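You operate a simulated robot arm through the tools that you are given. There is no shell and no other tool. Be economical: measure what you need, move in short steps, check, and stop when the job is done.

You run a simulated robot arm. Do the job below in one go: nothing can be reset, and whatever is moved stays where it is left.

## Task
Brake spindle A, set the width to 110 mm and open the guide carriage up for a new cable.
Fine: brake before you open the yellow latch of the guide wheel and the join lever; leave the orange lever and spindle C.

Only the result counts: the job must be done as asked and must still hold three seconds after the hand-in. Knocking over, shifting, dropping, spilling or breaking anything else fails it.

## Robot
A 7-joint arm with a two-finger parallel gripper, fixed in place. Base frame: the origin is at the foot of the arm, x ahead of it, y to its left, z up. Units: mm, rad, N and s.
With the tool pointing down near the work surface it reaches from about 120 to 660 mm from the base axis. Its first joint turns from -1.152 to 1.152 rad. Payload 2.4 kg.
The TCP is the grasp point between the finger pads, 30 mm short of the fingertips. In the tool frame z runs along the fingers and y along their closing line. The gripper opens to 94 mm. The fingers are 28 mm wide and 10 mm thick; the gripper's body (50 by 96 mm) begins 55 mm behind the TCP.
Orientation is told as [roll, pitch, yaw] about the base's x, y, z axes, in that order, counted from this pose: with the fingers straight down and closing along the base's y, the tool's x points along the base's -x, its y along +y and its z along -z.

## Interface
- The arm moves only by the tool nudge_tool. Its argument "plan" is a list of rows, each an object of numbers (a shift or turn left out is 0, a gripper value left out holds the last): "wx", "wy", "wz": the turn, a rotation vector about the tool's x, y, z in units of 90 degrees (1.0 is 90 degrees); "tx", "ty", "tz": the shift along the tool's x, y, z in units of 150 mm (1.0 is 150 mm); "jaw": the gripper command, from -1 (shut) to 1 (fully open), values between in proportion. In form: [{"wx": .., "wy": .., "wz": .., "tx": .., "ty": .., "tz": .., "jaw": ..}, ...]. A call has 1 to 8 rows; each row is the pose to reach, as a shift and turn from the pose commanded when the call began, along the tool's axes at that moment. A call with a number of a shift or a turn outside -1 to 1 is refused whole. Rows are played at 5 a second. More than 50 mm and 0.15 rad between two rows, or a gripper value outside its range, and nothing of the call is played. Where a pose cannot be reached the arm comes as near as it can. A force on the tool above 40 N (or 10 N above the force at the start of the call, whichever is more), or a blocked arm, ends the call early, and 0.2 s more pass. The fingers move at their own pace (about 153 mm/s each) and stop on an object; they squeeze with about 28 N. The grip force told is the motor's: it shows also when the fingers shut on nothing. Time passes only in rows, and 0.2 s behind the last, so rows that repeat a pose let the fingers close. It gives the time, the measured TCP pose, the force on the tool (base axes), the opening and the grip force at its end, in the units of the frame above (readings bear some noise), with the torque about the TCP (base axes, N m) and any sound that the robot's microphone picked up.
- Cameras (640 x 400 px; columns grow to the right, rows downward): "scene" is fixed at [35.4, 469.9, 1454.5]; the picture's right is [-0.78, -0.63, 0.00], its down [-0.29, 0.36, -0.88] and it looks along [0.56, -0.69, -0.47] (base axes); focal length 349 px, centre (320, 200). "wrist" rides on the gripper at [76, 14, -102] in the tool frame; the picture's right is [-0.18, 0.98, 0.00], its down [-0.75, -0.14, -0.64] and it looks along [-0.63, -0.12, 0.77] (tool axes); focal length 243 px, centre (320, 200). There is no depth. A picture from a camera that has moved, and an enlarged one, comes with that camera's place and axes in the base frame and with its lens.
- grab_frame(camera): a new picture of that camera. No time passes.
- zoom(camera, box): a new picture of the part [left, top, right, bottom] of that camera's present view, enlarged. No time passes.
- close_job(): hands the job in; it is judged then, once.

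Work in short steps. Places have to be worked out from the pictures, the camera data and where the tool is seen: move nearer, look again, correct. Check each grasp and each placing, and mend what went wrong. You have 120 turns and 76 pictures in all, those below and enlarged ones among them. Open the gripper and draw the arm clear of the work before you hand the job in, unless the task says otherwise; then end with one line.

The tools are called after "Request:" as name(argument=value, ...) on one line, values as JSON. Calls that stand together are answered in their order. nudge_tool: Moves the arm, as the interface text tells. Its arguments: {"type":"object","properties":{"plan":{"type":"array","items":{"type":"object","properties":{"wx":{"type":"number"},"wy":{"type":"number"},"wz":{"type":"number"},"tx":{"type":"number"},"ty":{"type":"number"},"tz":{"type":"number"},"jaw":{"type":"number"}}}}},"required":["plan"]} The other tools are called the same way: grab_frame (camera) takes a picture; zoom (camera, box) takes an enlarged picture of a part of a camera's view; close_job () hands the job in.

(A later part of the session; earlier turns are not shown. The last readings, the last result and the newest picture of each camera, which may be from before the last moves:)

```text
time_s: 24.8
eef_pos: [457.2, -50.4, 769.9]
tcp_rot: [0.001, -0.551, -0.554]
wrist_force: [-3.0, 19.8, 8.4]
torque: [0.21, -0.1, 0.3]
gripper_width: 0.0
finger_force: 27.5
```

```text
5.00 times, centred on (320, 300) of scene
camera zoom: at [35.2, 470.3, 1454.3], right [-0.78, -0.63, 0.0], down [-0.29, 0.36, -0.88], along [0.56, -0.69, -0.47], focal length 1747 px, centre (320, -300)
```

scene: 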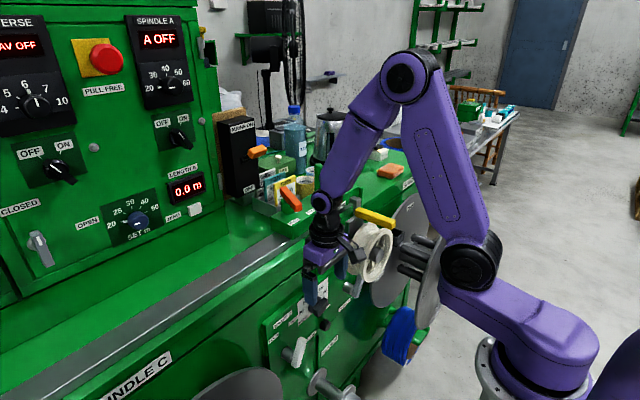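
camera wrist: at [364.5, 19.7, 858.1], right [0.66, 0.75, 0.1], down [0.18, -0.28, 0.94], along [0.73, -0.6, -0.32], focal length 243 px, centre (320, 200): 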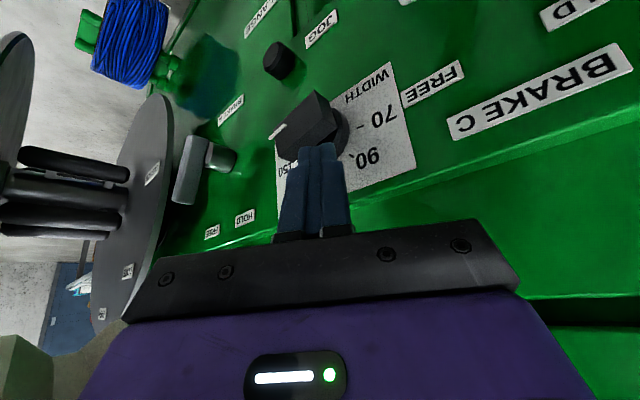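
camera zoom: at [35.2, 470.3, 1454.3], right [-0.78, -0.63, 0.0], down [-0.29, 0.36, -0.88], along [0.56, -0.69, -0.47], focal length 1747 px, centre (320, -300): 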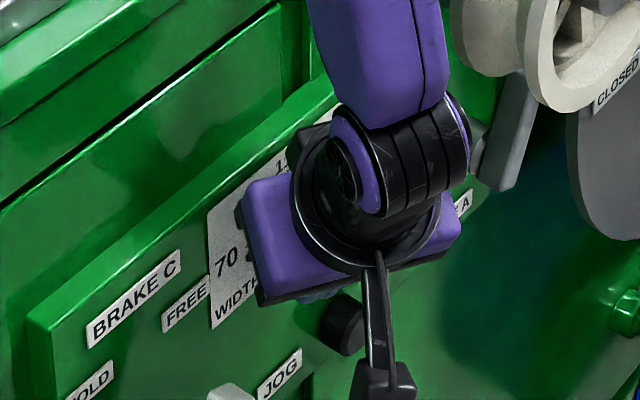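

Pointer now ≈41° above horizontal (about 130 mark). I continue: 18 mm further down and 6 mm toward −y to swing the lower end under.

Request:
nudge_tool(plan=[{"tx": 0.03, "tz": 0.05}, {"tx": 0.063, "tz": 0.102}, {"tx": 0.054, "ty": -0.017, "tz": 0.108}, {"tx": 0.045, "ty": -0.034, "tz": 0.113}, {"tx": 0.045, "ty": -0.034, "tz": 0.113}])

Request:
zoom(camera="wrist", box=[220, 100, 420, 240])

```text
time_s: 26.0
eef_pos: [457.6, -54.5, 752.1]
tcp_rot: [-0.001, -0.543, -0.553]
wrist_force: [3.9, 22.3, -30.1]
torque: [1.07, 0.44, 0.46]
gripper_width: 0.0
finger_force: 27.9
```

```text
2.86 times, centred on (320, 170) of wrist
camera zoom: at [363.2, 20.6, 800.3], right [0.65, 0.75, 0.1], down [0.19, -0.28, 0.94], along [0.73, -0.59, -0.33], focal length 693 px, centre (320, 286)
```

zoom: 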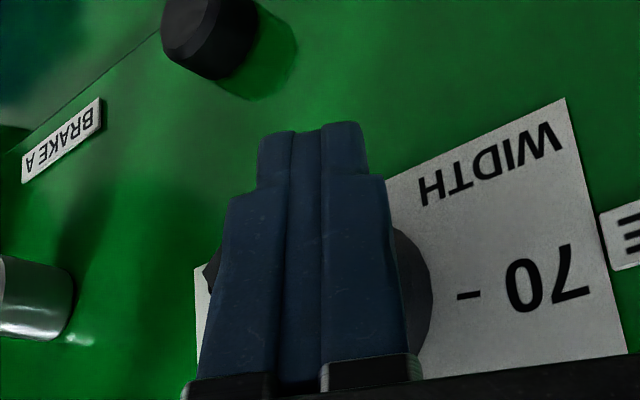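

The bar is hidden behind the fingers. I ease off to +y, lift, and look.

Request:
nudge_tool(plan=[{"tx": 0.03, "ty": 0.056, "tz": -0.018}, {"tx": -0.08, "ty": 0.1, "tz": -0.2}, {"tx": -0.2, "ty": 0.1, "tz": -0.38}, {"tx": -0.25, "ty": 0.1, "tz": -0.48}, {"tx": -0.25, "ty": 0.1, "tz": -0.48}])

Request:
zoom(camera="wrist", box=[200, 60, 420, 200])

```text
time_s: 27.2
eef_pos: [460.4, -44.7, 833.0]
tcp_rot: [0.001, -0.551, -0.561]
wrist_force: [0.4, 0.0, 0.4]
torque: [0.0, 0.0, -0.03]
gripper_width: 0.0
finger_force: 28.5
```

```text
2.86 times, centred on (310, 130) of wrist
camera zoom: at [367.0, 33.0, 881.5], right [0.66, 0.75, 0.1], down [0.18, -0.28, 0.94], along [0.73, -0.6, -0.32], focal length 693 px, centre (349, 400)
```

zoom: 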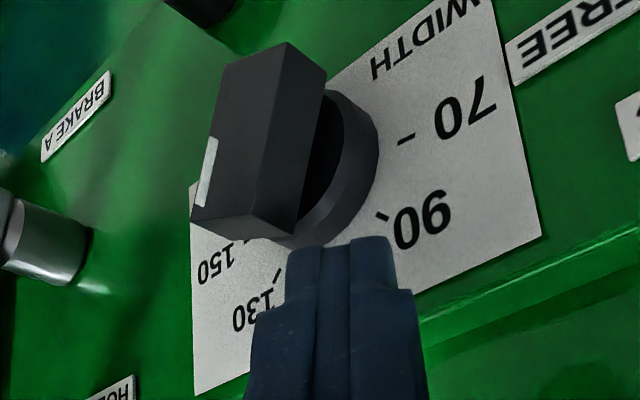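

Pointer has come most of the way up. I zoom tightly to measure its angle.

Request:
zoom(camera="wrist", box=[250, 60, 350, 150])

```text
4.44 times, centred on (300, 105) of wrist
camera zoom: at [367.0, 33.0, 881.5], right [0.66, 0.75, 0.1], down [0.18, -0.28, 0.94], along [0.73, -0.6, -0.32], focal length 1078 px, centre (409, 622)
```

zoom: 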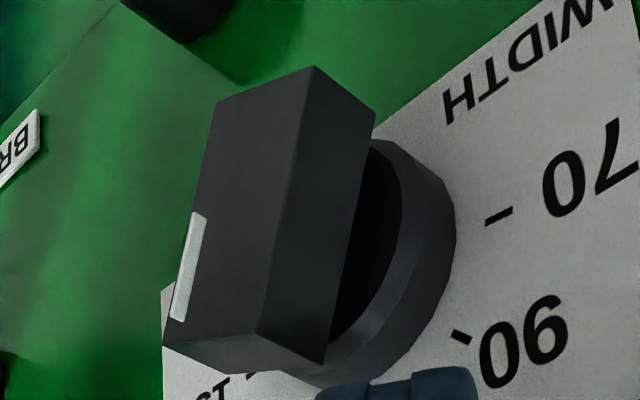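

Bar is at ≈68° above horizontal (21° short of vertical, ≈121 mm). I repeat the low push: down left of the bar, then −y about 7 mm beyond the last press.

Request:
nudge_tool(plan=[{"tx": 0.1, "ty": 0.04, "tz": 0.15}, {"tx": 0.2, "ty": 0.04, "tz": 0.3}, {"tx": 0.31, "ty": 0.04, "tz": 0.458}, {"tx": 0.284, "ty": -0.009, "tz": 0.474}, {"tx": 0.258, "ty": -0.058, "tz": 0.49}, {"tx": 0.232, "ty": -0.107, "tz": 0.507}, {"tx": 0.232, "ty": -0.107, "tz": 0.507}])

Request:
nudge_tool(plan=[{"tx": 0.02, "ty": 0.09, "tz": -0.03}, {"tx": -0.08, "ty": 0.11, "tz": -0.2}, {"tx": -0.2, "ty": 0.11, "tz": -0.38}, {"tx": -0.25, "ty": 0.11, "tz": -0.48}, {"tx": -0.25, "ty": 0.11, "tz": -0.48}])

Request:
zoom(camera="wrist", box=[250, 60, 350, 150])

```text
time_s: 28.6
eef_pos: [458.5, -53.3, 746.9]
tcp_rot: [0.0, -0.54, -0.54]
wrist_force: [0.4, 0.4, -1.5]
torque: [0.1, -0.02, 0.05]
gripper_width: 0.0
finger_force: 27.7
stopped in row 7: the force on the tool passed its limit at 48 N (the readings are from after the stop); the commanded pose is now the measured one
```

```text
time_s: 29.8
eef_pos: [461.3, -36.6, 828.9]
tcp_rot: [0.0, -0.538, -0.539]
wrist_force: [-0.2, 0.2, 0.1]
torque: [-0.01, -0.01, 0.0]
gripper_width: 0.2
finger_force: 28.1
```

```text
4.44 times, centred on (300, 105) of wrist
camera zoom: at [366.6, 38.5, 878.8], right [0.64, 0.76, 0.09], down [0.2, -0.28, 0.94], along [0.74, -0.58, -0.33], focal length 1078 px, centre (409, 622)
```

zoom: 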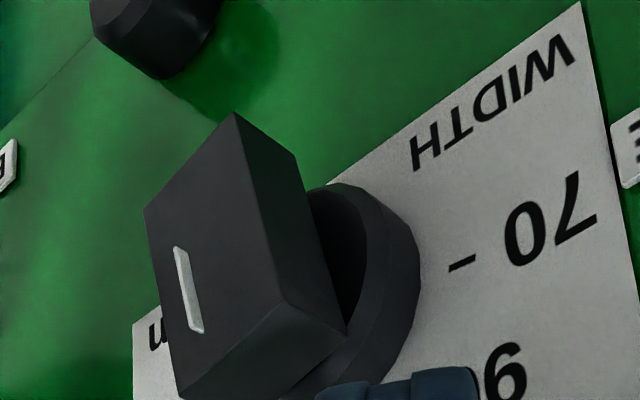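

Overshot slightly: the bar now leans ≈12° left of vertical (≈104). I nudge its upper end back toward −y with the fingertips at z≈768.

Request:
nudge_tool(plan=[{"tx": 0.06, "tz": 0.1}, {"tx": 0.12, "tz": 0.2}, {"tx": 0.1, "ty": -0.038, "tz": 0.212}, {"tx": 0.08, "ty": -0.077, "tz": 0.224}, {"tx": 0.08, "ty": -0.077, "tz": 0.224}])

Request:
nudge_tool(plan=[{"tx": 0.02, "ty": 0.06, "tz": -0.03}, {"tx": -0.05, "ty": 0.09, "tz": -0.15}, {"tx": -0.1, "ty": 0.09, "tz": -0.2}, {"tx": -0.1, "ty": 0.09, "tz": -0.2}])

Request:
zoom(camera="wrist", box=[250, 60, 350, 150])

```text
time_s: 31.0
eef_pos: [462.7, -50.8, 792.8]
tcp_rot: [0.0, -0.538, -0.539]
wrist_force: [0.4, -0.3, -0.1]
torque: [0.02, 0.0, 0.01]
gripper_width: 0.0
finger_force: 27.9
```

```text
time_s: 32.0
eef_pos: [466.9, -37.2, 827.3]
tcp_rot: [0.001, -0.539, -0.539]
wrist_force: [-0.2, 0.3, -0.4]
torque: [0.03, 0.01, -0.02]
gripper_width: 0.1
finger_force: 28.1
```

```text
4.44 times, centred on (300, 105) of wrist
camera zoom: at [373.2, 37.2, 877.2], right [0.64, 0.76, 0.09], down [0.2, -0.28, 0.94], along [0.74, -0.58, -0.33], focal length 1078 px, centre (409, 622)
```

zoom: 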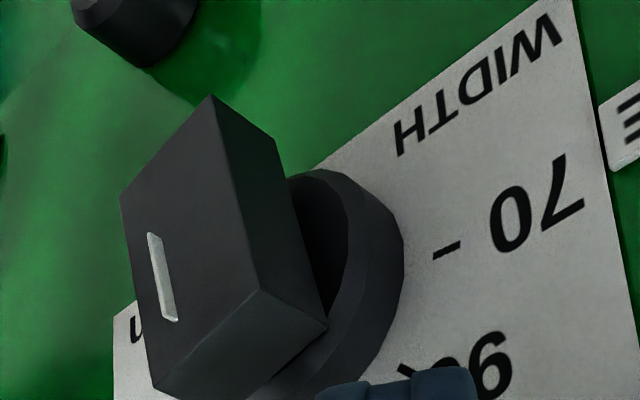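

No contact — the finger passed above the bar's end. Repeat 9 mm lower.

Request:
nudge_tool(plan=[{"tx": 0.08, "ty": -0.007, "tz": 0.117}, {"tx": 0.167, "ty": -0.014, "tz": 0.234}, {"tx": 0.146, "ty": -0.054, "tz": 0.246}, {"tx": 0.125, "ty": -0.094, "tz": 0.259}, {"tx": 0.125, "ty": -0.094, "tz": 0.259}])

Request:
grab_frame(camera="wrist")

```text
time_s: 33.2
eef_pos: [464.8, -49.6, 784.5]
tcp_rot: [0.0, -0.539, -0.538]
wrist_force: [-0.5, 5.4, 4.4]
torque: [-0.01, -0.07, 0.07]
gripper_width: 0.0
finger_force: 28.0
```

```text
28 pictures are left
camera wrist: at [369.1, 23.4, 833.9], right [0.64, 0.76, 0.1], down [0.2, -0.28, 0.94], along [0.74, -0.58, -0.33], focal length 243 px, centre (320, 200)
```

wrist: 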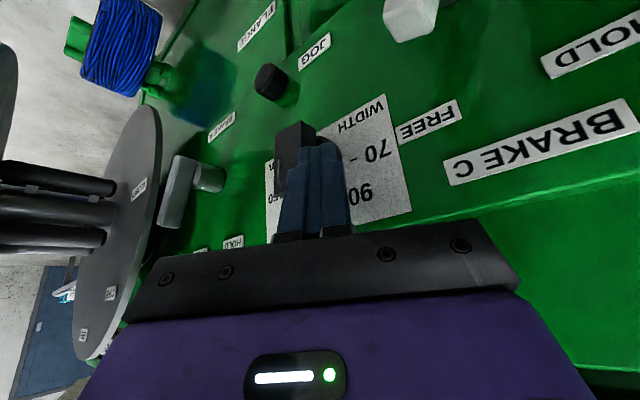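

Contact made. I withdraw and measure again.

Request:
nudge_tool(plan=[{"tx": 0.02, "ty": 0.06, "tz": -0.03}, {"tx": -0.08, "ty": 0.09, "tz": -0.2}, {"tx": -0.13, "ty": 0.09, "tz": -0.26}, {"tx": -0.13, "ty": 0.09, "tz": -0.26}])

Request:
zoom(camera="wrist", box=[250, 60, 350, 150])

```text
time_s: 34.2
eef_pos: [468.3, -36.5, 826.9]
tcp_rot: [0.0, -0.541, -0.542]
wrist_force: [0.8, -0.3, 0.3]
torque: [-0.02, -0.03, -0.01]
gripper_width: 0.1
finger_force: 27.7
```

```text
4.44 times, centred on (300, 105) of wrist
camera zoom: at [373.3, 37.5, 876.1], right [0.64, 0.76, 0.09], down [0.2, -0.28, 0.94], along [0.74, -0.58, -0.33], focal length 1078 px, centre (409, 622)
```

zoom: 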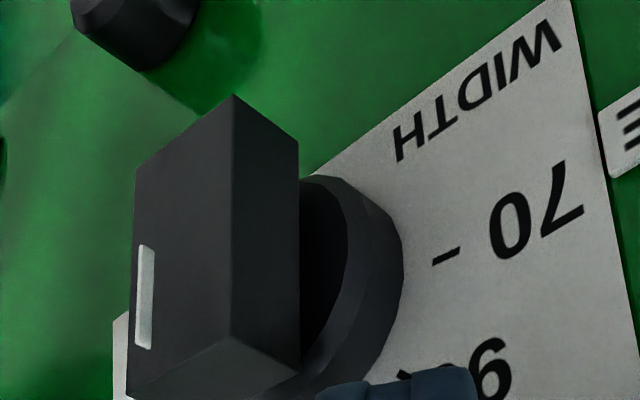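

Now ≈3–4° right of vertical (≈112). One gentle corrective push at the lower end, with calibrated contact (TCP y −49).

Request:
nudge_tool(plan=[{"tx": 0.09, "tz": 0.14}, {"tx": 0.18, "tz": 0.285}, {"tx": 0.262, "ty": -0.003, "tz": 0.426}, {"tx": 0.243, "ty": -0.04, "tz": 0.437}, {"tx": 0.225, "ty": -0.075, "tz": 0.448}, {"tx": 0.225, "ty": -0.075, "tz": 0.448}])

```text
time_s: 35.6
eef_pos: [467.0, -48.0, 752.7]
tcp_rot: [-0.002, -0.541, -0.536]
wrist_force: [0.9, 3.0, -2.4]
torque: [0.11, 0.05, 0.1]
gripper_width: 0.0
finger_force: 28.2
```

Light contact (3 N). Withdraw and measure.

Request:
nudge_tool(plan=[{"tx": 0.02, "ty": 0.06, "tz": -0.03}, {"tx": -0.08, "ty": 0.09, "tz": -0.2}, {"tx": -0.2, "ty": 0.09, "tz": -0.38}, {"tx": -0.24, "ty": 0.09, "tz": -0.46}, {"tx": -0.24, "ty": 0.09, "tz": -0.46}])

Request:
zoom(camera="wrist", box=[250, 60, 350, 150])

```text
time_s: 36.8
eef_pos: [469.2, -35.8, 830.4]
tcp_rot: [0.0, -0.538, -0.538]
wrist_force: [-0.3, -0.6, 1.7]
torque: [0.02, -0.03, 0.02]
gripper_width: 0.0
finger_force: 28.0
```

```text
4.44 times, centred on (300, 105) of wrist
camera zoom: at [374.8, 38.8, 880.8], right [0.64, 0.76, 0.09], down [0.2, -0.28, 0.94], along [0.74, -0.58, -0.33], focal length 1078 px, centre (409, 622)
```

zoom: 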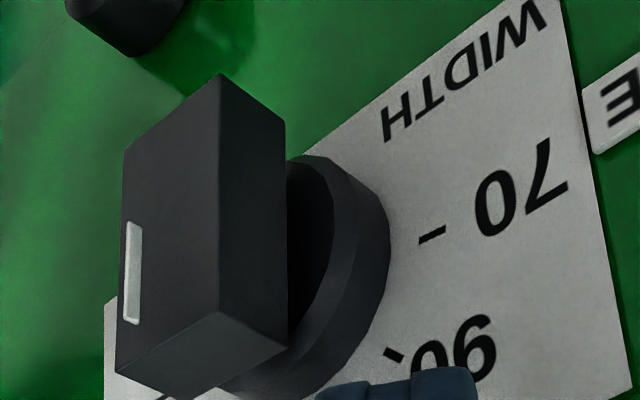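

Dial is within ~2–3° of vertical (≈111). I leave it and go for brake A: I'll come in from the right side, poking the lever toward +y with rolled fingers. First lift out and straighten the tool.

Request:
nudge_tool(plan=[{"tx": -0.107, "ty": 0.014, "tz": -0.286}, {"tx": -0.214, "ty": 0.028, "tz": -0.571}, {"tx": -0.25, "ty": 0.032, "tz": -0.66, "wx": -0.0155, "wy": 0.056, "wz": -0.056}, {"tx": -0.285, "ty": 0.036, "tz": -0.76, "wx": -0.031, "wy": 0.112, "wz": -0.112}, {"tx": -0.32, "ty": 0.041, "tz": -0.86, "wx": -0.0465, "wy": 0.168, "wz": -0.168}, {"tx": -0.357, "ty": 0.046, "tz": -0.952, "wx": -0.062, "wy": 0.223, "wz": -0.223}, {"tx": -0.357, "ty": 0.046, "tz": -0.952, "wx": -0.0775, "wy": 0.279, "wz": -0.279}, {"tx": -0.357, "ty": 0.046, "tz": -0.952, "wx": -0.093, "wy": 0.335, "wz": -0.335}])

Request:
nudge_tool(plan=[{"tz": -0.33}, {"tz": -0.66}, {"tz": -1.0}, {"tz": -1.0}])

Request:
zoom(camera="scene", box=[250, 160, 460, 340])

```text
time_s: 38.8
eef_pos: [430.4, 21.4, 935.4]
tcp_rot: [-0.103, -0.045, 0.148]
wrist_force: [0.5, -0.4, -0.2]
torque: [0.01, 0.0, -0.01]
gripper_width: 0.0
finger_force: 27.9
out of reach, approached as far as the arm can: row 4, 5, 6, 7, 8
stopped in row 8: the arm was blocked; the commanded pose is now the measured one
```

```text
refused: row 3 steps farther than a row can; nothing moved
```

```text
2.22 times, centred on (355, 250) of scene
camera zoom: at [35.3, 469.8, 1454.5], right [-0.78, -0.63, 0.0], down [-0.29, 0.36, -0.88], along [0.56, -0.69, -0.47], focal length 776 px, centre (242, 89)
```

zoom: 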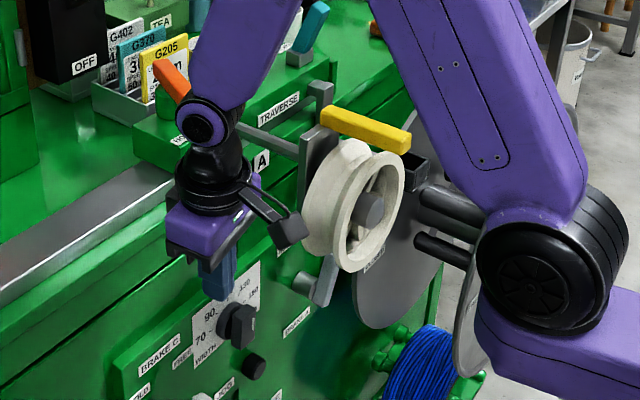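

The arm ended straight enough at (430,21,935), all untouched. I continue up with the remaining small rotation.

Request:
nudge_tool(plan=[{"tz": -0.22, "tx": 0.04, "wx": -0.016, "wy": 0.007, "wz": 0.024}, {"tz": -0.45, "tx": 0.08, "wx": -0.032, "wy": 0.014, "wz": 0.047}, {"tz": -0.68, "tx": 0.13, "wx": -0.048, "wy": 0.021, "wz": 0.07}, {"tz": -0.95, "tx": 0.13, "wx": -0.064, "wy": 0.029, "wz": 0.094}, {"tz": -0.95, "tx": 0.13, "wx": -0.064, "wy": 0.029, "wz": 0.094}])

```text
time_s: 40.0
eef_pos: [381.8, 23.1, 1011.7]
tcp_rot: [-0.169, -0.037, 0.011]
wrist_force: [0.2, 0.4, -0.1]
torque: [-0.05, 0.01, -0.02]
gripper_width: 0.1
finger_force: 27.9
out of reach, approached as far as the arm can: row 1, 2, 3, 4, 5
```

The arm lags its command as if near a joint limit. I hold the command for a few rows to see if it converges.

Request:
nudge_tool(plan=[{"ty": 0.0}, {"ty": 0.0}, {"ty": 0.0}, {"ty": 0.0}])

Request:
grab_frame(camera="scene")

```text
time_s: 41.0
eef_pos: [381.2, 22.2, 1010.7]
tcp_rot: [-0.167, -0.038, 0.012]
wrist_force: [-0.2, 0.3, 0.3]
torque: [-0.01, -0.03, 0.0]
gripper_width: 0.2
finger_force: 27.5
```

```text
24 pictures are left
```

scene: 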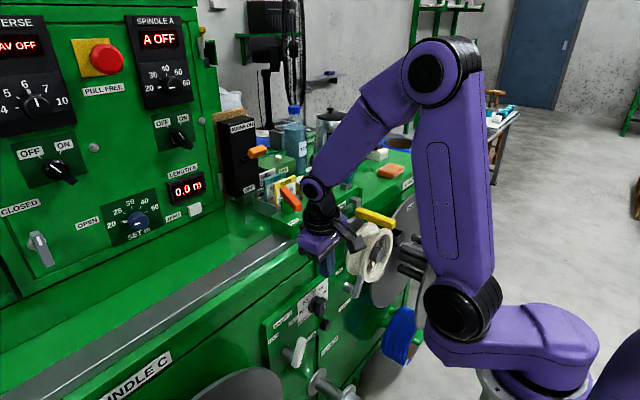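

It holds without warnings; the elbow swivel has shifted. I go on in a different direction (−y and up) while removing the residual roll.

Request:
nudge_tool(plan=[{"tx": -0.04, "ty": -0.12, "tz": -0.08, "wx": -0.027, "wy": 0.006}, {"tx": -0.08, "ty": -0.24, "tz": -0.16, "wx": -0.053, "wy": 0.012}, {"tx": -0.12, "ty": -0.36, "tz": -0.25, "wx": -0.08, "wy": 0.018}, {"tx": -0.13, "ty": -0.46, "tz": -0.33, "wx": -0.106, "wy": 0.024}, {"tx": -0.13, "ty": -0.46, "tz": -0.33, "wx": -0.106, "wy": 0.024}])

```text
time_s: 42.2
eef_pos: [386.2, -32.3, 1001.1]
tcp_rot: [-0.156, -0.033, 0.016]
wrist_force: [-0.7, -0.6, 0.4]
torque: [0.04, 0.02, 0.02]
gripper_width: 0.0
finger_force: 27.8
out of reach, approached as far as the arm can: row 1, 2, 3, 4, 5
```

Still limited (swivel differs from the start: J1 has swung to +y). I try pulling back in x, keeping orientation, to regain freedom.

Request:
nudge_tool(plan=[{"tx": 0.15}, {"tx": 0.3}, {"tx": 0.45}, {"tx": 0.45}])

```text
time_s: 43.2
eef_pos: [335.1, -27.5, 1000.3]
tcp_rot: [-0.157, -0.03, 0.013]
wrist_force: [0.1, -0.2, -0.8]
torque: [-0.01, 0.02, -0.02]
gripper_width: 0.0
finger_force: 28.2
out of reach, approached as far as the arm can: row 3, 4
```

Test a yaw change to find which joint is limiting, with a small upward move.

Request:
nudge_tool(plan=[{"wz": 0.08}, {"wz": 0.16}, {"wz": 0.24}, {"wz": 0.24, "tz": -0.1}, {"wz": 0.24, "tz": -0.25}])

```text
time_s: 44.4
eef_pos: [319.4, -33.6, 1006.5]
tcp_rot: [-0.134, -0.087, -0.359]
wrist_force: [0.1, 0.1, 0.4]
torque: [-0.03, 0.0, -0.02]
gripper_width: 0.4
finger_force: 28.3
out of reach, approached as far as the arm can: row 1, 4, 5
```

Request:
grab_frame(camera="scene")

```text
23 pictures are left
```

scene: 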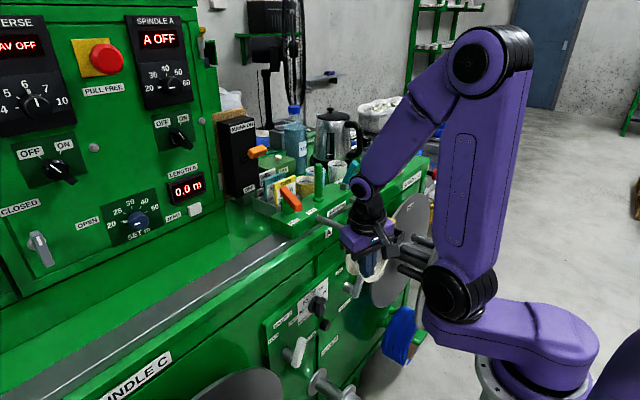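

I suspect the forearm roll wound the wrong way when I un-yawed near a straight wrist. I retrace: back to the yaw −0.54/pitch −0.54 pose at (440,−10,930), then undo yaw lower down where it was fine.

Request:
nudge_tool(plan=[{"tx": -0.163, "ty": 0.126, "tz": 0.126, "wx": -0.0125, "wy": -0.07, "wz": 0.033}, {"tx": -0.326, "ty": 0.252, "tz": 0.252, "wx": -0.025, "wy": -0.14, "wz": 0.067}, {"tx": -0.489, "ty": 0.378, "tz": 0.377, "wx": -0.0375, "wy": -0.21, "wz": 0.1}, {"tx": -0.652, "ty": 0.504, "tz": 0.503, "wx": -0.05, "wy": -0.281, "wz": 0.133}, {"tx": -0.652, "ty": 0.504, "tz": 0.503, "wx": -0.05, "wy": -0.281, "wz": 0.133}])

```text
time_s: 45.6
eef_pos: [441.3, -6.8, 928.2]
tcp_rot: [0.006, -0.541, -0.548]
wrist_force: [1.1, 0.2, -0.4]
torque: [-0.03, 0.04, -0.01]
gripper_width: 0.0
finger_force: 28.3
```

Reached cleanly. Now down to (400,−27,800), then undo the yaw at pitch −0.5 there.

Request:
nudge_tool(plan=[{"tx": 0.192, "ty": -0.084, "tz": 0.217}, {"tx": 0.384, "ty": -0.168, "tz": 0.433}, {"tx": 0.576, "ty": -0.252, "tz": 0.65}, {"tx": 0.576, "ty": -0.252, "tz": 0.65}])

Request:
nudge_tool(plan=[{"wx": -0.043, "wy": 0.006, "wz": -0.076}, {"wx": -0.087, "wy": 0.012, "wz": -0.152}, {"wx": -0.13, "wy": 0.018, "wz": -0.228}, {"wx": -0.174, "wy": 0.025, "wz": -0.304}, {"wx": -0.174, "wy": 0.025, "wz": -0.304}])

```text
time_s: 46.6
eef_pos: [401.0, -26.3, 800.2]
tcp_rot: [0.006, -0.54, -0.546]
wrist_force: [-0.8, 0.3, -0.3]
torque: [0.02, -0.02, -0.04]
gripper_width: 0.1
finger_force: 27.9
```

```text
time_s: 47.8
eef_pos: [401.5, -27.5, 801.9]
tcp_rot: [0.005, -0.504, 0.007]
wrist_force: [0.6, 0.4, -1.2]
torque: [-0.02, -0.02, 0.06]
gripper_width: 0.1
finger_force: 27.5
```

Now pitch back to neutral in-plane, then up.

Request:
nudge_tool(plan=[{"wy": 0.08}, {"wy": 0.16}, {"wy": 0.24}, {"wy": 0.32}, {"wy": 0.32}])

Request:
nudge_tool(plan=[{"tz": -0.25, "ty": 0.04}, {"tz": -0.5, "ty": 0.08}, {"tz": -0.75, "ty": 0.12}, {"tz": -1.0, "ty": 0.15}, {"tz": -1.0, "ty": 0.15}])

Request:
nudge_tool(plan=[{"tz": -0.25}, {"tz": -0.5}, {"tz": -0.75}, {"tz": -1.0}, {"tz": -1.0}])

```text
time_s: 49.0
eef_pos: [399.5, -28.3, 801.0]
tcp_rot: [0.002, -0.001, 0.005]
wrist_force: [-0.5, 0.8, -0.1]
torque: [-0.02, 0.0, 0.0]
gripper_width: 0.0
finger_force: 28.6
```

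```text
time_s: 50.2
eef_pos: [401.4, -6.3, 951.6]
tcp_rot: [0.004, 0.0, 0.005]
wrist_force: [-0.2, 0.3, 1.0]
torque: [-0.03, 0.0, 0.0]
gripper_width: 0.1
finger_force: 27.8
out of reach, approached as far as the arm can: row 1
```

```text
time_s: 51.4
eef_pos: [403.4, -6.1, 1101.7]
tcp_rot: [0.002, 0.0, 0.007]
wrist_force: [1.3, 0.0, 0.3]
torque: [-0.02, 0.02, 0.02]
gripper_width: 0.2
finger_force: 27.7
```

Back in the good configuration. Up a little and across toward −y, well above the carriage (z≈1150).

Request:
nudge_tool(plan=[{"tz": -0.3}, {"tz": -0.33, "ty": -0.25}, {"tz": -0.33, "ty": -0.55}, {"tz": -0.33, "ty": -0.85}, {"tz": -0.33, "ty": -1.0}])

Request:
nudge_tool(plan=[{"ty": -0.3}, {"ty": -0.6, "tx": -0.05}, {"ty": -0.9, "tx": -0.1}, {"ty": -1.0, "tx": -0.15}, {"ty": -1.0, "tx": -0.15}])

Request:
grab_frame(camera="wrist")

```text
time_s: 52.6
eef_pos: [403.6, -157.7, 1150.2]
tcp_rot: [0.003, -0.002, 0.006]
wrist_force: [-0.1, -0.1, -0.3]
torque: [-0.01, -0.03, -0.03]
gripper_width: 0.0
finger_force: 27.9
```

```text
time_s: 53.8
eef_pos: [425.3, -308.1, 1149.0]
tcp_rot: [0.005, 0.001, 0.008]
wrist_force: [-0.6, 0.5, -0.2]
torque: [-0.04, 0.04, -0.03]
gripper_width: 0.1
finger_force: 27.9
```

```text
22 pictures are left
camera wrist: at [348.0, -292.3, 1253.0], right [0.18, 0.98, 0.0], down [0.75, -0.14, 0.64], along [0.63, -0.11, -0.77], focal length 243 px, centre (320, 200)
```

wrist: 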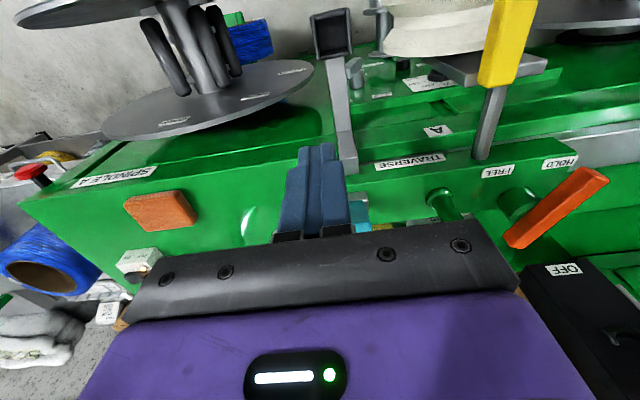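

Good overview: brake A lever at (467,−243,735); black latch receiver and its bracket at y −263…−307; spindle disc edge y≈−324 at x≈458. I shift to (405,−370,1149), then roll the hand so the fingers point down/+y.

Request:
nudge_tool(plan=[{"ty": -0.2, "tx": 0.06}, {"ty": -0.42, "tx": 0.13}, {"ty": -0.42, "tx": 0.13, "wx": -0.071, "wy": -0.04, "wz": -0.014}, {"ty": -0.42, "tx": 0.13, "wx": -0.143, "wy": -0.081, "wz": -0.029}, {"ty": -0.42, "tx": 0.13, "wx": -0.214, "wy": -0.122, "wz": -0.043}, {"ty": -0.42, "tx": 0.13, "wx": -0.285, "wy": -0.162, "wz": -0.057}, {"ty": -0.42, "tx": 0.13, "wx": -0.357, "wy": -0.203, "wz": -0.072}, {"ty": -0.42, "tx": 0.13, "wx": -0.428, "wy": -0.243, "wz": -0.086}])

```text
time_s: 55.6
eef_pos: [406.7, -369.2, 1150.2]
tcp_rot: [0.687, -0.401, 0.005]
wrist_force: [0.5, 0.8, 0.3]
torque: [-0.01, -0.02, -0.02]
gripper_width: 0.0
finger_force: 28.1
```

Orientation is as planned. Descend 150 mm vertically.

Request:
nudge_tool(plan=[{"tx": 0.096, "ty": -0.145, "tz": 0.179}, {"tx": 0.193, "ty": -0.29, "tz": 0.358}, {"tx": 0.29, "ty": -0.436, "tz": 0.537}, {"tx": 0.386, "ty": -0.581, "tz": 0.716}, {"tx": 0.386, "ty": -0.581, "tz": 0.716}])

Request:
grab_frame(camera="wrist")

Request:
grab_frame(camera="scene")

```text
time_s: 56.8
eef_pos: [406.1, -370.5, 997.7]
tcp_rot: [0.688, -0.399, 0.005]
wrist_force: [0.1, -0.5, 0.0]
torque: [-0.01, 0.03, -0.02]
gripper_width: 0.0
finger_force: 28.2
```

```text
21 pictures are left
camera wrist: at [301.3, -423.6, 1051.2], right [-0.08, 0.76, 0.64], down [0.54, -0.51, 0.67], along [0.84, 0.4, -0.37], focal length 243 px, centre (320, 200)
```

wrist: 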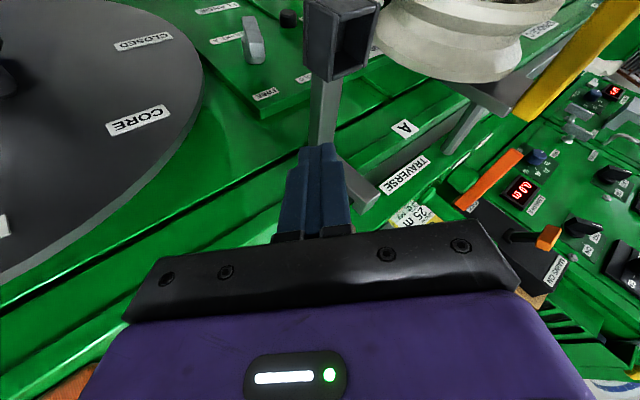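

```text
20 pictures are left
```

scene: 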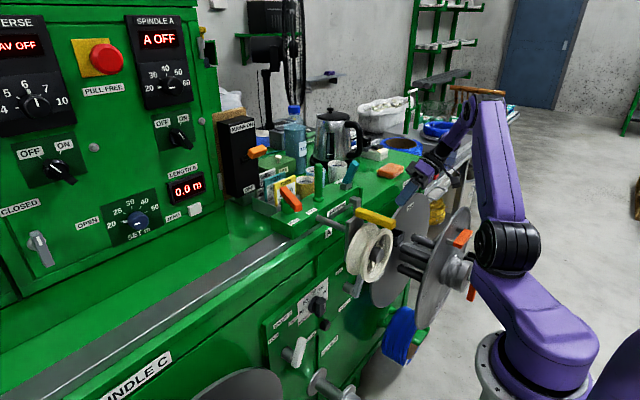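

Clear of everything; lever A is visible between disc and bracket. Descend another 118 mm, then advance two thirds of the way along the fingers' direction.

Request:
nudge_tool(plan=[{"tx": 0.1, "ty": -0.152, "tz": 0.188}, {"tx": 0.2, "ty": -0.305, "tz": 0.375}, {"tx": 0.304, "ty": -0.457, "tz": 0.563}, {"tx": 0.304, "ty": -0.457, "tz": 0.563}])

Request:
nudge_tool(plan=[{"tx": 0.014, "ty": -0.015, "tz": 0.23}, {"tx": 0.028, "ty": -0.03, "tz": 0.46}, {"tx": 0.042, "ty": -0.045, "tz": 0.68}, {"tx": 0.042, "ty": -0.045, "tz": 0.68}])

Request:
grab_frame(camera="wrist")

```text
time_s: 57.8
eef_pos: [404.8, -370.7, 881.8]
tcp_rot: [0.684, -0.398, 0.006]
wrist_force: [0.3, -0.7, 0.4]
torque: [0.0, -0.03, 0.0]
gripper_width: 0.0
finger_force: 28.3
```

```text
time_s: 58.8
eef_pos: [430.5, -310.2, 800.5]
tcp_rot: [0.686, -0.397, 0.003]
wrist_force: [0.3, -0.1, 0.6]
torque: [-0.02, 0.02, 0.01]
gripper_width: 0.3
finger_force: 28.3
```

```text
19 pictures are left
camera wrist: at [325.1, -362.7, 854.1], right [-0.07, 0.76, 0.64], down [0.54, -0.51, 0.67], along [0.84, 0.4, -0.37], focal length 243 px, centre (320, 200)
```

wrist: 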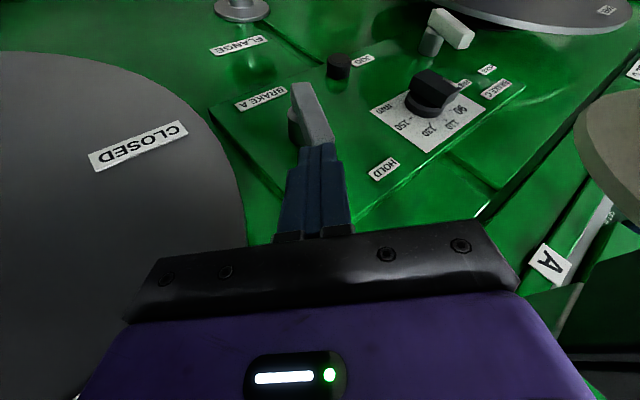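

Very clear. Triangulated: lever A from pivot ≈(470,−226,690) to tip ≈(467,−256,751); disc front face x≈462. I spin the hand 0.5 rad so its corner clears the disc, and move beside the lever's right face.

Request:
nudge_tool(plan=[{"wz": 0.08}, {"wz": 0.16}, {"wz": 0.24}, {"wz": 0.318}, {"wz": 0.318, "tx": -0.028, "ty": -0.06, "tz": 0.137}, {"wz": 0.318, "tx": -0.057, "ty": -0.119, "tz": 0.274}, {"wz": 0.318, "tx": -0.057, "ty": -0.119, "tz": 0.274}])

Request:
grab_frame(camera="wrist")

```text
time_s: 60.1
eef_pos: [449.4, -297.3, 775.5]
tcp_rot: [0.781, -0.055, -0.366]
wrist_force: [-1.0, 6.0, 3.0]
torque: [-0.53, -0.05, 0.02]
gripper_width: 0.0
finger_force: 28.1
stopped in row 6: the force on the tool passed its limit at 52 N (the readings are from after the stop); the commanded pose is now the measured one
```

```text
18 pictures are left
camera wrist: at [352.0, -324.8, 854.0], right [0.38, 0.6, 0.7], down [0.49, -0.78, 0.4], along [0.78, 0.19, -0.59], focal length 243 px, centre (320, 200)
```

wrist: 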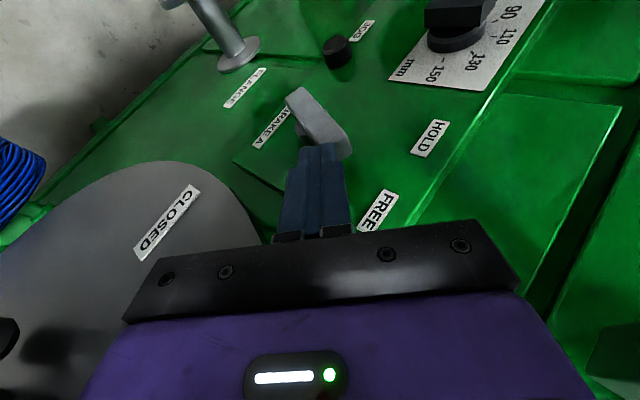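

The small residual force/torque implies the hand's lower-right corner touched the spindle disc rim. I rotate the hand up and left (less roll, a bit more pitch) about the TCP, and settle the tip at (465,−278,745).

Request:
nudge_tool(plan=[{"wx": 0.042, "wy": -0.035, "wz": -0.037}, {"wx": 0.083, "wy": -0.069, "wz": -0.074}, {"wx": 0.083, "wy": -0.069, "wz": -0.074, "tx": -0.018, "ty": -0.003, "tz": 0.055}, {"wx": 0.083, "wy": -0.069, "wz": -0.074, "tx": -0.018, "ty": -0.003, "tz": 0.055}])

```text
time_s: 61.0
eef_pos: [450.7, -297.4, 773.6]
tcp_rot: [0.658, -0.217, -0.354]
wrist_force: [-8.0, 0.1, 12.3]
torque: [0.32, 0.08, 0.2]
gripper_width: 0.0
finger_force: 28.1
stopped in row 4: the force on the tool passed its limit at 54 N (the readings are from after the stop); the commanded pose is now the measured one
```

Contact now appears at the fingertip (pushed back and up). I look closely.

Request:
zoom(camera="wrist", box=[220, 70, 420, 195])

Request:
zoom(camera="scene", box=[320, 200, 480, 320])

```text
3.20 times, centred on (320, 132) of wrist
camera zoom: at [345.2, -312.5, 845.7], right [0.32, 0.71, 0.63], down [0.43, -0.7, 0.57], along [0.84, 0.09, -0.53], focal length 776 px, centre (320, 416)
```

zoom: 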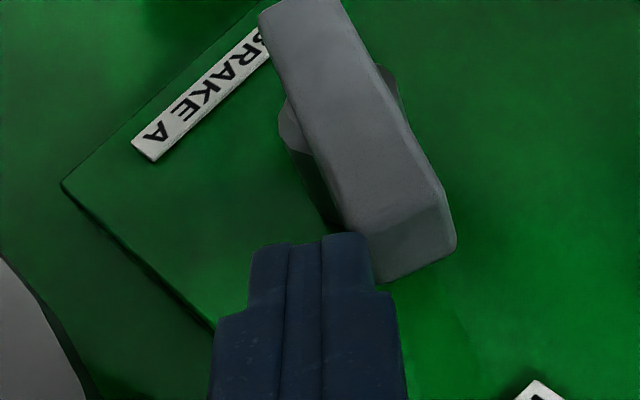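

```text
3.33 times, centred on (400, 260) of scene
camera zoom: at [35.0, 470.0, 1454.4], right [-0.78, -0.63, 0.0], down [-0.29, 0.36, -0.88], along [0.56, -0.69, -0.47], focal length 1165 px, centre (53, 0)
```

zoom: 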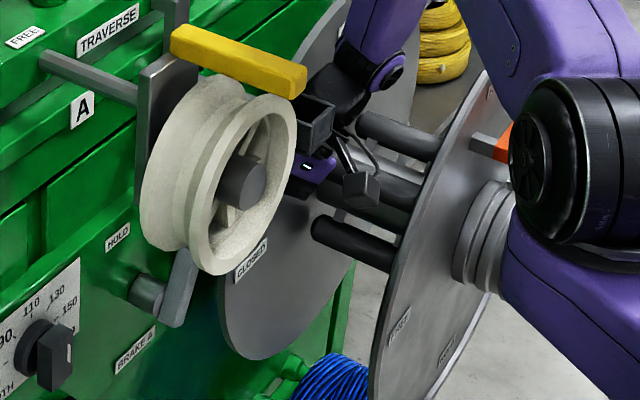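

The fingertip is right beside the lever's right face. Now push along +y in steps (up to ~60 mm).

Request:
nudge_tool(plan=[{"tx": 0.027, "ty": 0.063, "tz": 0.021}, {"tx": 0.054, "ty": 0.126, "tz": 0.062}, {"tx": 0.081, "ty": 0.189, "tz": 0.103}, {"tx": 0.108, "ty": 0.252, "tz": 0.144}, {"tx": 0.135, "ty": 0.315, "tz": 0.185}, {"tx": 0.135, "ty": 0.315, "tz": 0.185}])

Request:
zoom(camera="wrist", box=[180, 40, 460, 215])

```text
time_s: 61.5
eef_pos: [451.2, -289.5, 778.4]
tcp_rot: [0.651, -0.229, -0.365]
wrist_force: [-4.9, -3.0, 5.3]
torque: [0.06, 0.09, 0.11]
gripper_width: 0.0
finger_force: 27.9
stopped in row 2: the force on the tool passed its limit at 47 N (the readings are from after the stop); the commanded pose is now the measured one
```

```text
2.29 times, centred on (320, 128) of wrist
camera zoom: at [343.8, -301.8, 849.8], right [0.32, 0.71, 0.62], down [0.42, -0.7, 0.59], along [0.85, 0.07, -0.52], focal length 555 px, centre (320, 366)
```

zoom: 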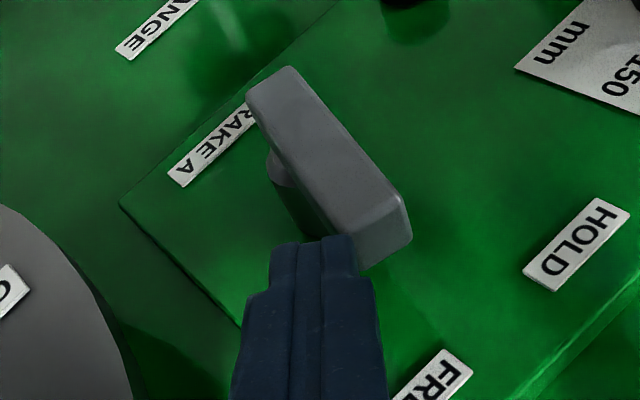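

The lever has started turning. I continue with much smaller steps (4 mm/row) to stay under the force limit.

Request:
nudge_tool(plan=[{"tx": 0.01, "ty": 0.019, "tz": 0.016}, {"tx": 0.02, "ty": 0.038, "tz": 0.032}, {"tx": 0.03, "ty": 0.057, "tz": 0.048}, {"tx": 0.04, "ty": 0.076, "tz": 0.064}, {"tx": 0.05, "ty": 0.095, "tz": 0.08}, {"tx": 0.06, "ty": 0.114, "tz": 0.096}, {"tx": 0.07, "ty": 0.133, "tz": 0.112}, {"tx": 0.08, "ty": 0.152, "tz": 0.128}])

```text
time_s: 62.2
eef_pos: [450.3, -285.8, 779.5]
tcp_rot: [0.651, -0.236, -0.373]
wrist_force: [-5.8, -2.4, 5.0]
torque: [0.1, 0.12, 0.11]
gripper_width: 0.0
finger_force: 27.7
stopped in row 3: the force on the tool passed its limit at 44 N (the readings are from after the stop); the commanded pose is now the measured one
```

The reaction shows the finger sits too high and shallow, slipping on the lever's edge. Back off, go 14 mm deeper in x and 14 mm lower, then push again.

Request:
nudge_tool(plan=[{"tx": -0.028, "ty": -0.063, "tz": -0.04}, {"tx": -0.091, "ty": -0.103, "tz": 0.069}, {"tx": -0.074, "ty": -0.063, "tz": 0.094}, {"tx": -0.062, "ty": -0.037, "tz": 0.11}, {"tx": -0.05, "ty": -0.01, "tz": 0.127}, {"tx": -0.038, "ty": 0.016, "tz": 0.143}, {"tx": -0.026, "ty": 0.042, "tz": 0.16}])

Request:
zoom(camera="wrist", box=[180, 40, 460, 215])

```text
time_s: 63.8
eef_pos: [464.7, -268.7, 766.6]
tcp_rot: [0.651, -0.234, -0.37]
wrist_force: [0.0, -0.7, 1.1]
torque: [0.02, 0.04, -0.02]
gripper_width: 0.3
finger_force: 27.9
```

```text
2.29 times, centred on (320, 128) of wrist
camera zoom: at [358.0, -280.2, 836.5], right [0.32, 0.71, 0.62], down [0.41, -0.7, 0.59], along [0.85, 0.07, -0.52], focal length 555 px, centre (320, 366)
```

zoom: 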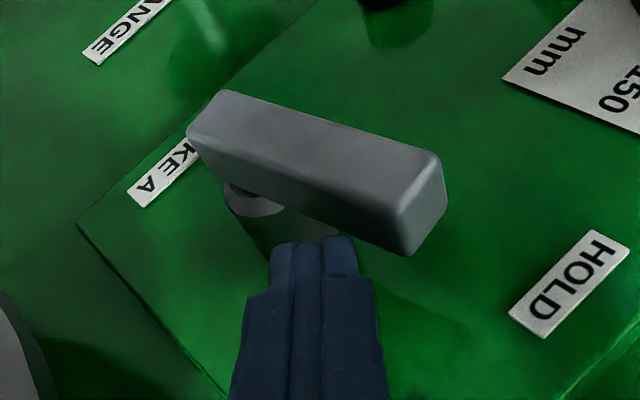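

The lever swings well now, with little force. Continue +y until it meets its stop.

Request:
nudge_tool(plan=[{"tx": 0.012, "ty": 0.026, "tz": 0.0165}, {"tx": 0.024, "ty": 0.053, "tz": 0.033}, {"tx": 0.035, "ty": 0.079, "tz": 0.0495}, {"tx": 0.047, "ty": 0.106, "tz": 0.066}, {"tx": 0.059, "ty": 0.132, "tz": 0.0825}, {"tx": 0.071, "ty": 0.158, "tz": 0.099}])

Request:
zoom(camera="wrist", box=[180, 40, 460, 215])

```text
time_s: 65.2
eef_pos: [465.0, -256.0, 767.8]
tcp_rot: [0.631, -0.253, -0.391]
wrist_force: [-9.2, -32.6, 9.2]
torque: [-0.44, 0.21, 0.19]
gripper_width: 0.1
finger_force: 27.8
```

```text
2.29 times, centred on (320, 128) of wrist
camera zoom: at [356.6, -263.8, 836.9], right [0.33, 0.72, 0.61], down [0.39, -0.69, 0.61], along [0.86, 0.03, -0.51], focal length 555 px, centre (320, 366)
```

zoom: 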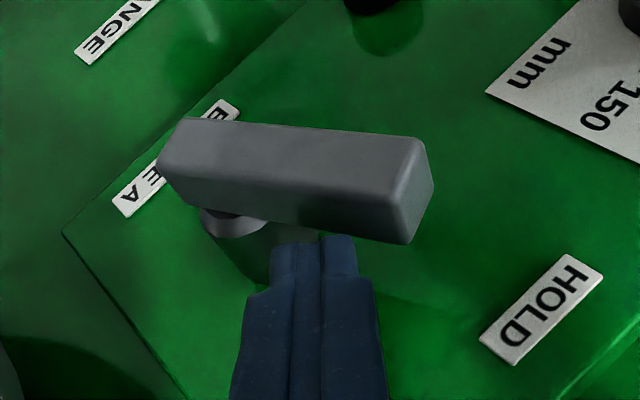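

It's against the HOLD stop: measured 24.5° left (mirror of FREE). I release, back off to the right and withdraw up along the fingers.

Request:
nudge_tool(plan=[{"tx": -0.047, "ty": -0.106, "tz": -0.066}, {"tx": -0.094, "ty": -0.211, "tz": -0.132}, {"tx": -0.094, "ty": -0.211, "tz": -0.35}, {"tx": -0.094, "ty": -0.211, "tz": -0.6}, {"tx": -0.094, "ty": -0.211, "tz": -0.85}, {"tx": -0.094, "ty": -0.211, "tz": -0.98}, {"tx": -0.094, "ty": -0.211, "tz": -0.98}])

Request:
grab_frame(camera="wrist")

```text
time_s: 66.1
eef_pos: [442.9, -302.0, 795.1]
tcp_rot: [0.639, -0.227, -0.366]
wrist_force: [-0.6, -5.9, -1.7]
torque: [0.66, -0.24, 0.34]
gripper_width: 0.0
finger_force: 28.2
stopped in row 4: the force on the tool passed its limit at 111 N (the readings are from after the stop); the commanded pose is now the measured one
```

```text
12 pictures are left
camera wrist: at [336.7, -313.0, 868.8], right [0.33, 0.72, 0.61], down [0.42, -0.69, 0.59], along [0.85, 0.06, -0.53], focal length 243 px, centre (320, 200)
```

wrist: 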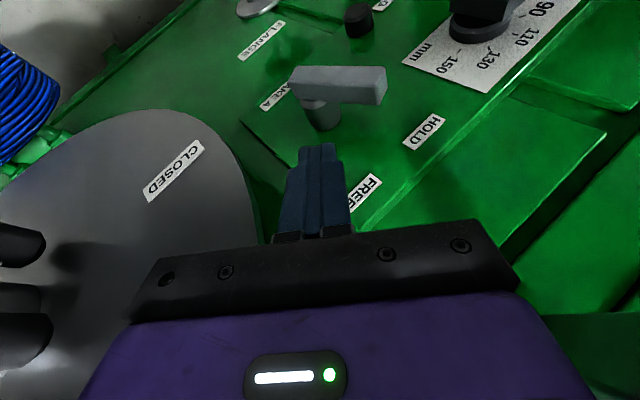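

Brake A is on HOLD. The retreat touched something on the hand's upper-left (the latch receiver). I shift right (−y) and back first, then up.

Request:
nudge_tool(plan=[{"tx": 0.005, "ty": -0.1, "tz": -0.077}, {"tx": 0.01, "ty": -0.2, "tz": -0.153}, {"tx": -0.02, "ty": -0.18, "tz": -0.3}, {"tx": -0.04, "ty": -0.15, "tz": -0.45}, {"tx": -0.055, "ty": -0.12, "tz": -0.6}, {"tx": -0.07, "ty": -0.097, "tz": -0.735}, {"tx": -0.07, "ty": -0.097, "tz": -0.735}])

```text
time_s: 67.7
eef_pos: [408.2, -371.3, 876.3]
tcp_rot: [0.642, -0.225, -0.363]
wrist_force: [-0.4, -0.1, -1.1]
torque: [0.0, 0.0, 0.0]
gripper_width: 0.1
finger_force: 27.7
```

Free. Straight up, twice.

Request:
nudge_tool(plan=[{"tx": -0.062, "ty": 0.133, "tz": -0.203}, {"tx": -0.124, "ty": 0.266, "tz": -0.406}, {"tx": -0.186, "ty": 0.4, "tz": -0.61}, {"tx": -0.248, "ty": 0.532, "tz": -0.813}, {"tx": -0.248, "ty": 0.532, "tz": -0.813}])

Request:
nudge_tool(plan=[{"tx": -0.062, "ty": 0.133, "tz": -0.203}, {"tx": -0.124, "ty": 0.266, "tz": -0.406}, {"tx": -0.186, "ty": 0.4, "tz": -0.61}, {"tx": -0.21, "ty": 0.45, "tz": -0.69}, {"tx": -0.21, "ty": 0.45, "tz": -0.69}])

```text
time_s: 68.9
eef_pos: [409.1, -380.2, 1026.7]
tcp_rot: [0.641, -0.224, -0.363]
wrist_force: [-0.2, 0.0, 0.2]
torque: [0.01, 0.01, 0.0]
gripper_width: 0.0
finger_force: 28.2
```

```text
time_s: 70.1
eef_pos: [407.7, -388.7, 1154.1]
tcp_rot: [0.641, -0.225, -0.363]
wrist_force: [0.4, 0.0, -0.5]
torque: [0.05, -0.01, -0.03]
gripper_width: 0.0
finger_force: 28.2
```

Now restore neutral orientation, and meanwhile zoom the scene on the yellow latch and join lever.

Request:
nudge_tool(plan=[{"wx": 0.064, "wy": 0.036, "wz": -0.031}, {"wx": 0.127, "wy": 0.072, "wz": -0.062}, {"wx": 0.191, "wy": 0.109, "wz": -0.093}, {"wx": 0.255, "wy": 0.145, "wz": -0.123}, {"wx": 0.318, "wy": 0.181, "wz": -0.154}, {"wx": 0.382, "wy": 0.217, "wz": -0.185}, {"wx": 0.382, "wy": 0.217, "wz": -0.185}])

Request:
zoom(camera="scene", box=[310, 150, 420, 230])

```text
time_s: 71.7
eef_pos: [409.8, -387.8, 1153.6]
tcp_rot: [-0.012, 0.009, 0.016]
wrist_force: [0.2, 0.4, 0.3]
torque: [-0.04, 0.01, 0.02]
gripper_width: 0.0
finger_force: 28.0
```

```text
5.00 times, centred on (365, 190) of scene
camera zoom: at [35.4, 469.9, 1454.5], right [-0.78, -0.63, 0.0], down [-0.29, 0.36, -0.88], along [0.56, -0.69, -0.47], focal length 1747 px, centre (95, 250)
```

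zoom: 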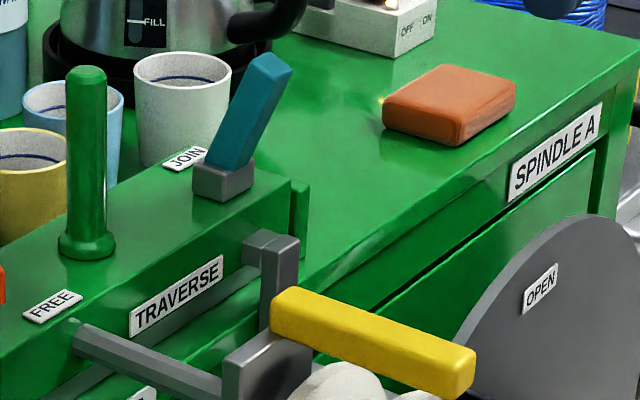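

Join lever: block ≈(556,−285,1014), tip ≈(521,−286,1096), leaning toward the robot. Latch: bar along −x at y≈−135, z≈1005, hinge end at the plate x≈440, outer end x≈340. I go above its outer end with open jaws.

Request:
nudge_tool(plan=[{"ty": 0.25, "tx": 0.12}, {"ty": 0.5, "tx": 0.24}, {"ty": 0.75, "tx": 0.36}, {"ty": 1.0, "tx": 0.45}, {"ty": 1.0, "tx": 0.45, "wx": 0.008, "wy": -0.006, "wz": 0.01}])

Request:
nudge_tool(plan=[{"ty": 0.25, "jaw": 1}, {"ty": 0.5, "jaw": 1}, {"ty": 0.69, "tz": 0.07, "jaw": 1}, {"ty": 0.69, "tz": 0.15, "jaw": 1}, {"ty": 0.69, "tz": 0.15, "jaw": 1}])

Request:
grab_frame(camera="wrist")

```text
time_s: 72.9
eef_pos: [339.5, -238.3, 1152.4]
tcp_rot: [-0.023, -0.002, -0.002]
wrist_force: [0.3, 0.6, -0.1]
torque: [0.01, -0.03, 0.02]
gripper_width: 0.0
finger_force: 28.2
```

```text
time_s: 74.1
eef_pos: [338.8, -135.6, 1127.3]
tcp_rot: [-0.025, 0.0, -0.001]
wrist_force: [-0.3, -0.1, 0.1]
torque: [-0.02, 0.0, -0.01]
gripper_width: 94.0
finger_force: 0.1
```

```text
10 pictures are left
camera wrist: at [261.8, -117.4, 1230.7], right [0.19, 0.98, -0.02], down [0.75, -0.13, 0.65], along [0.63, -0.14, -0.76], focal length 243 px, centre (320, 200)
```

wrist: 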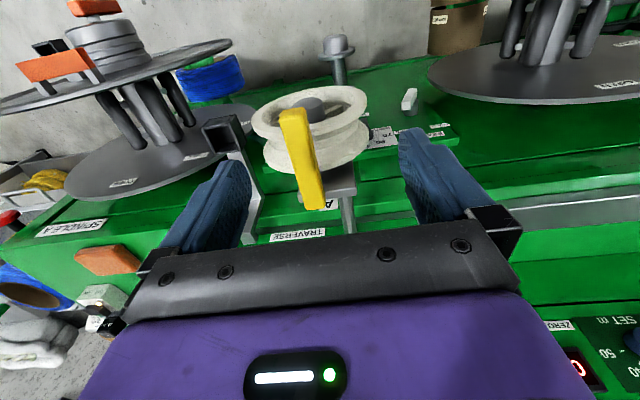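

Triangulated: latch bar from outer end (326,−156,1040) to inner end (432,−162,1032). I lower over its outer part at x≈350 and close on it.

Request:
nudge_tool(plan=[{"tx": -0.073, "ty": -0.16, "tz": 0.0}, {"tx": -0.073, "ty": -0.16, "tz": 0.2}, {"tx": -0.073, "ty": -0.16, "tz": 0.4}, {"tx": -0.073, "ty": -0.16, "tz": 0.62}, {"tx": -0.073, "ty": -0.16, "tz": 0.62, "jaw": -1}, {"tx": -0.073, "ty": -0.16, "tz": 0.62, "jaw": -1}, {"tx": -0.073, "ty": -0.16, "tz": 0.62, "jaw": -1}])

```text
time_s: 75.7
eef_pos: [351.6, -160.8, 1034.5]
tcp_rot: [-0.025, 0.001, 0.0]
wrist_force: [3.3, 17.5, -1.3]
torque: [0.55, 0.06, -0.02]
gripper_width: 26.3
finger_force: 45.0
```

Gripped (26 mm wide) with some side load; I ease +y 4 mm and test-lift 12 mm.

Request:
nudge_tool(plan=[{"ty": 0.027}, {"ty": 0.027, "tz": -0.03}, {"ty": 0.027, "tz": -0.06}, {"ty": 0.027, "tz": -0.09}])

```text
time_s: 76.7
eef_pos: [352.4, -160.2, 1048.4]
tcp_rot: [-0.027, -0.005, -0.005]
wrist_force: [7.1, -19.1, -19.1]
torque: [0.4, 1.21, 0.38]
gripper_width: 26.5
finger_force: 45.4
```

Request:
zoom(camera="scene", box=[330, 170, 430, 240])

```text
5.71 times, centred on (380, 205) of scene
camera zoom: at [35.9, 469.1, 1454.7], right [-0.78, -0.63, 0.0], down [-0.29, 0.36, -0.88], along [0.55, -0.69, -0.47], focal length 1996 px, centre (-23, 171)
```

zoom: 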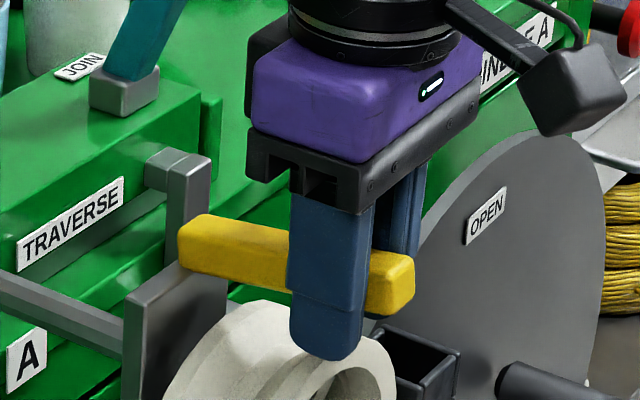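

The bar's outer end has risen ~10°, so the latch hinges upward at the inner end. I follow the arc (pivot ≈(430,−160,1034), radius 78) up to ~50°.

Request:
nudge_tool(plan=[{"tx": -0.012, "tz": -0.042}, {"tx": -0.029, "tz": -0.082}, {"tx": -0.045, "tz": -0.124}, {"tx": -0.067, "tz": -0.164}, {"tx": -0.092, "tz": -0.202}, {"tx": -0.119, "tz": -0.238}, {"tx": -0.15, "tz": -0.271}, {"tx": -0.183, "tz": -0.303}])

```text
time_s: 78.5
eef_pos: [377.1, -157.3, 1093.8]
tcp_rot: [-0.026, 0.001, 0.001]
wrist_force: [-9.5, -22.7, -13.3]
torque: [0.04, 1.08, 0.17]
gripper_width: 26.3
finger_force: 44.8
```

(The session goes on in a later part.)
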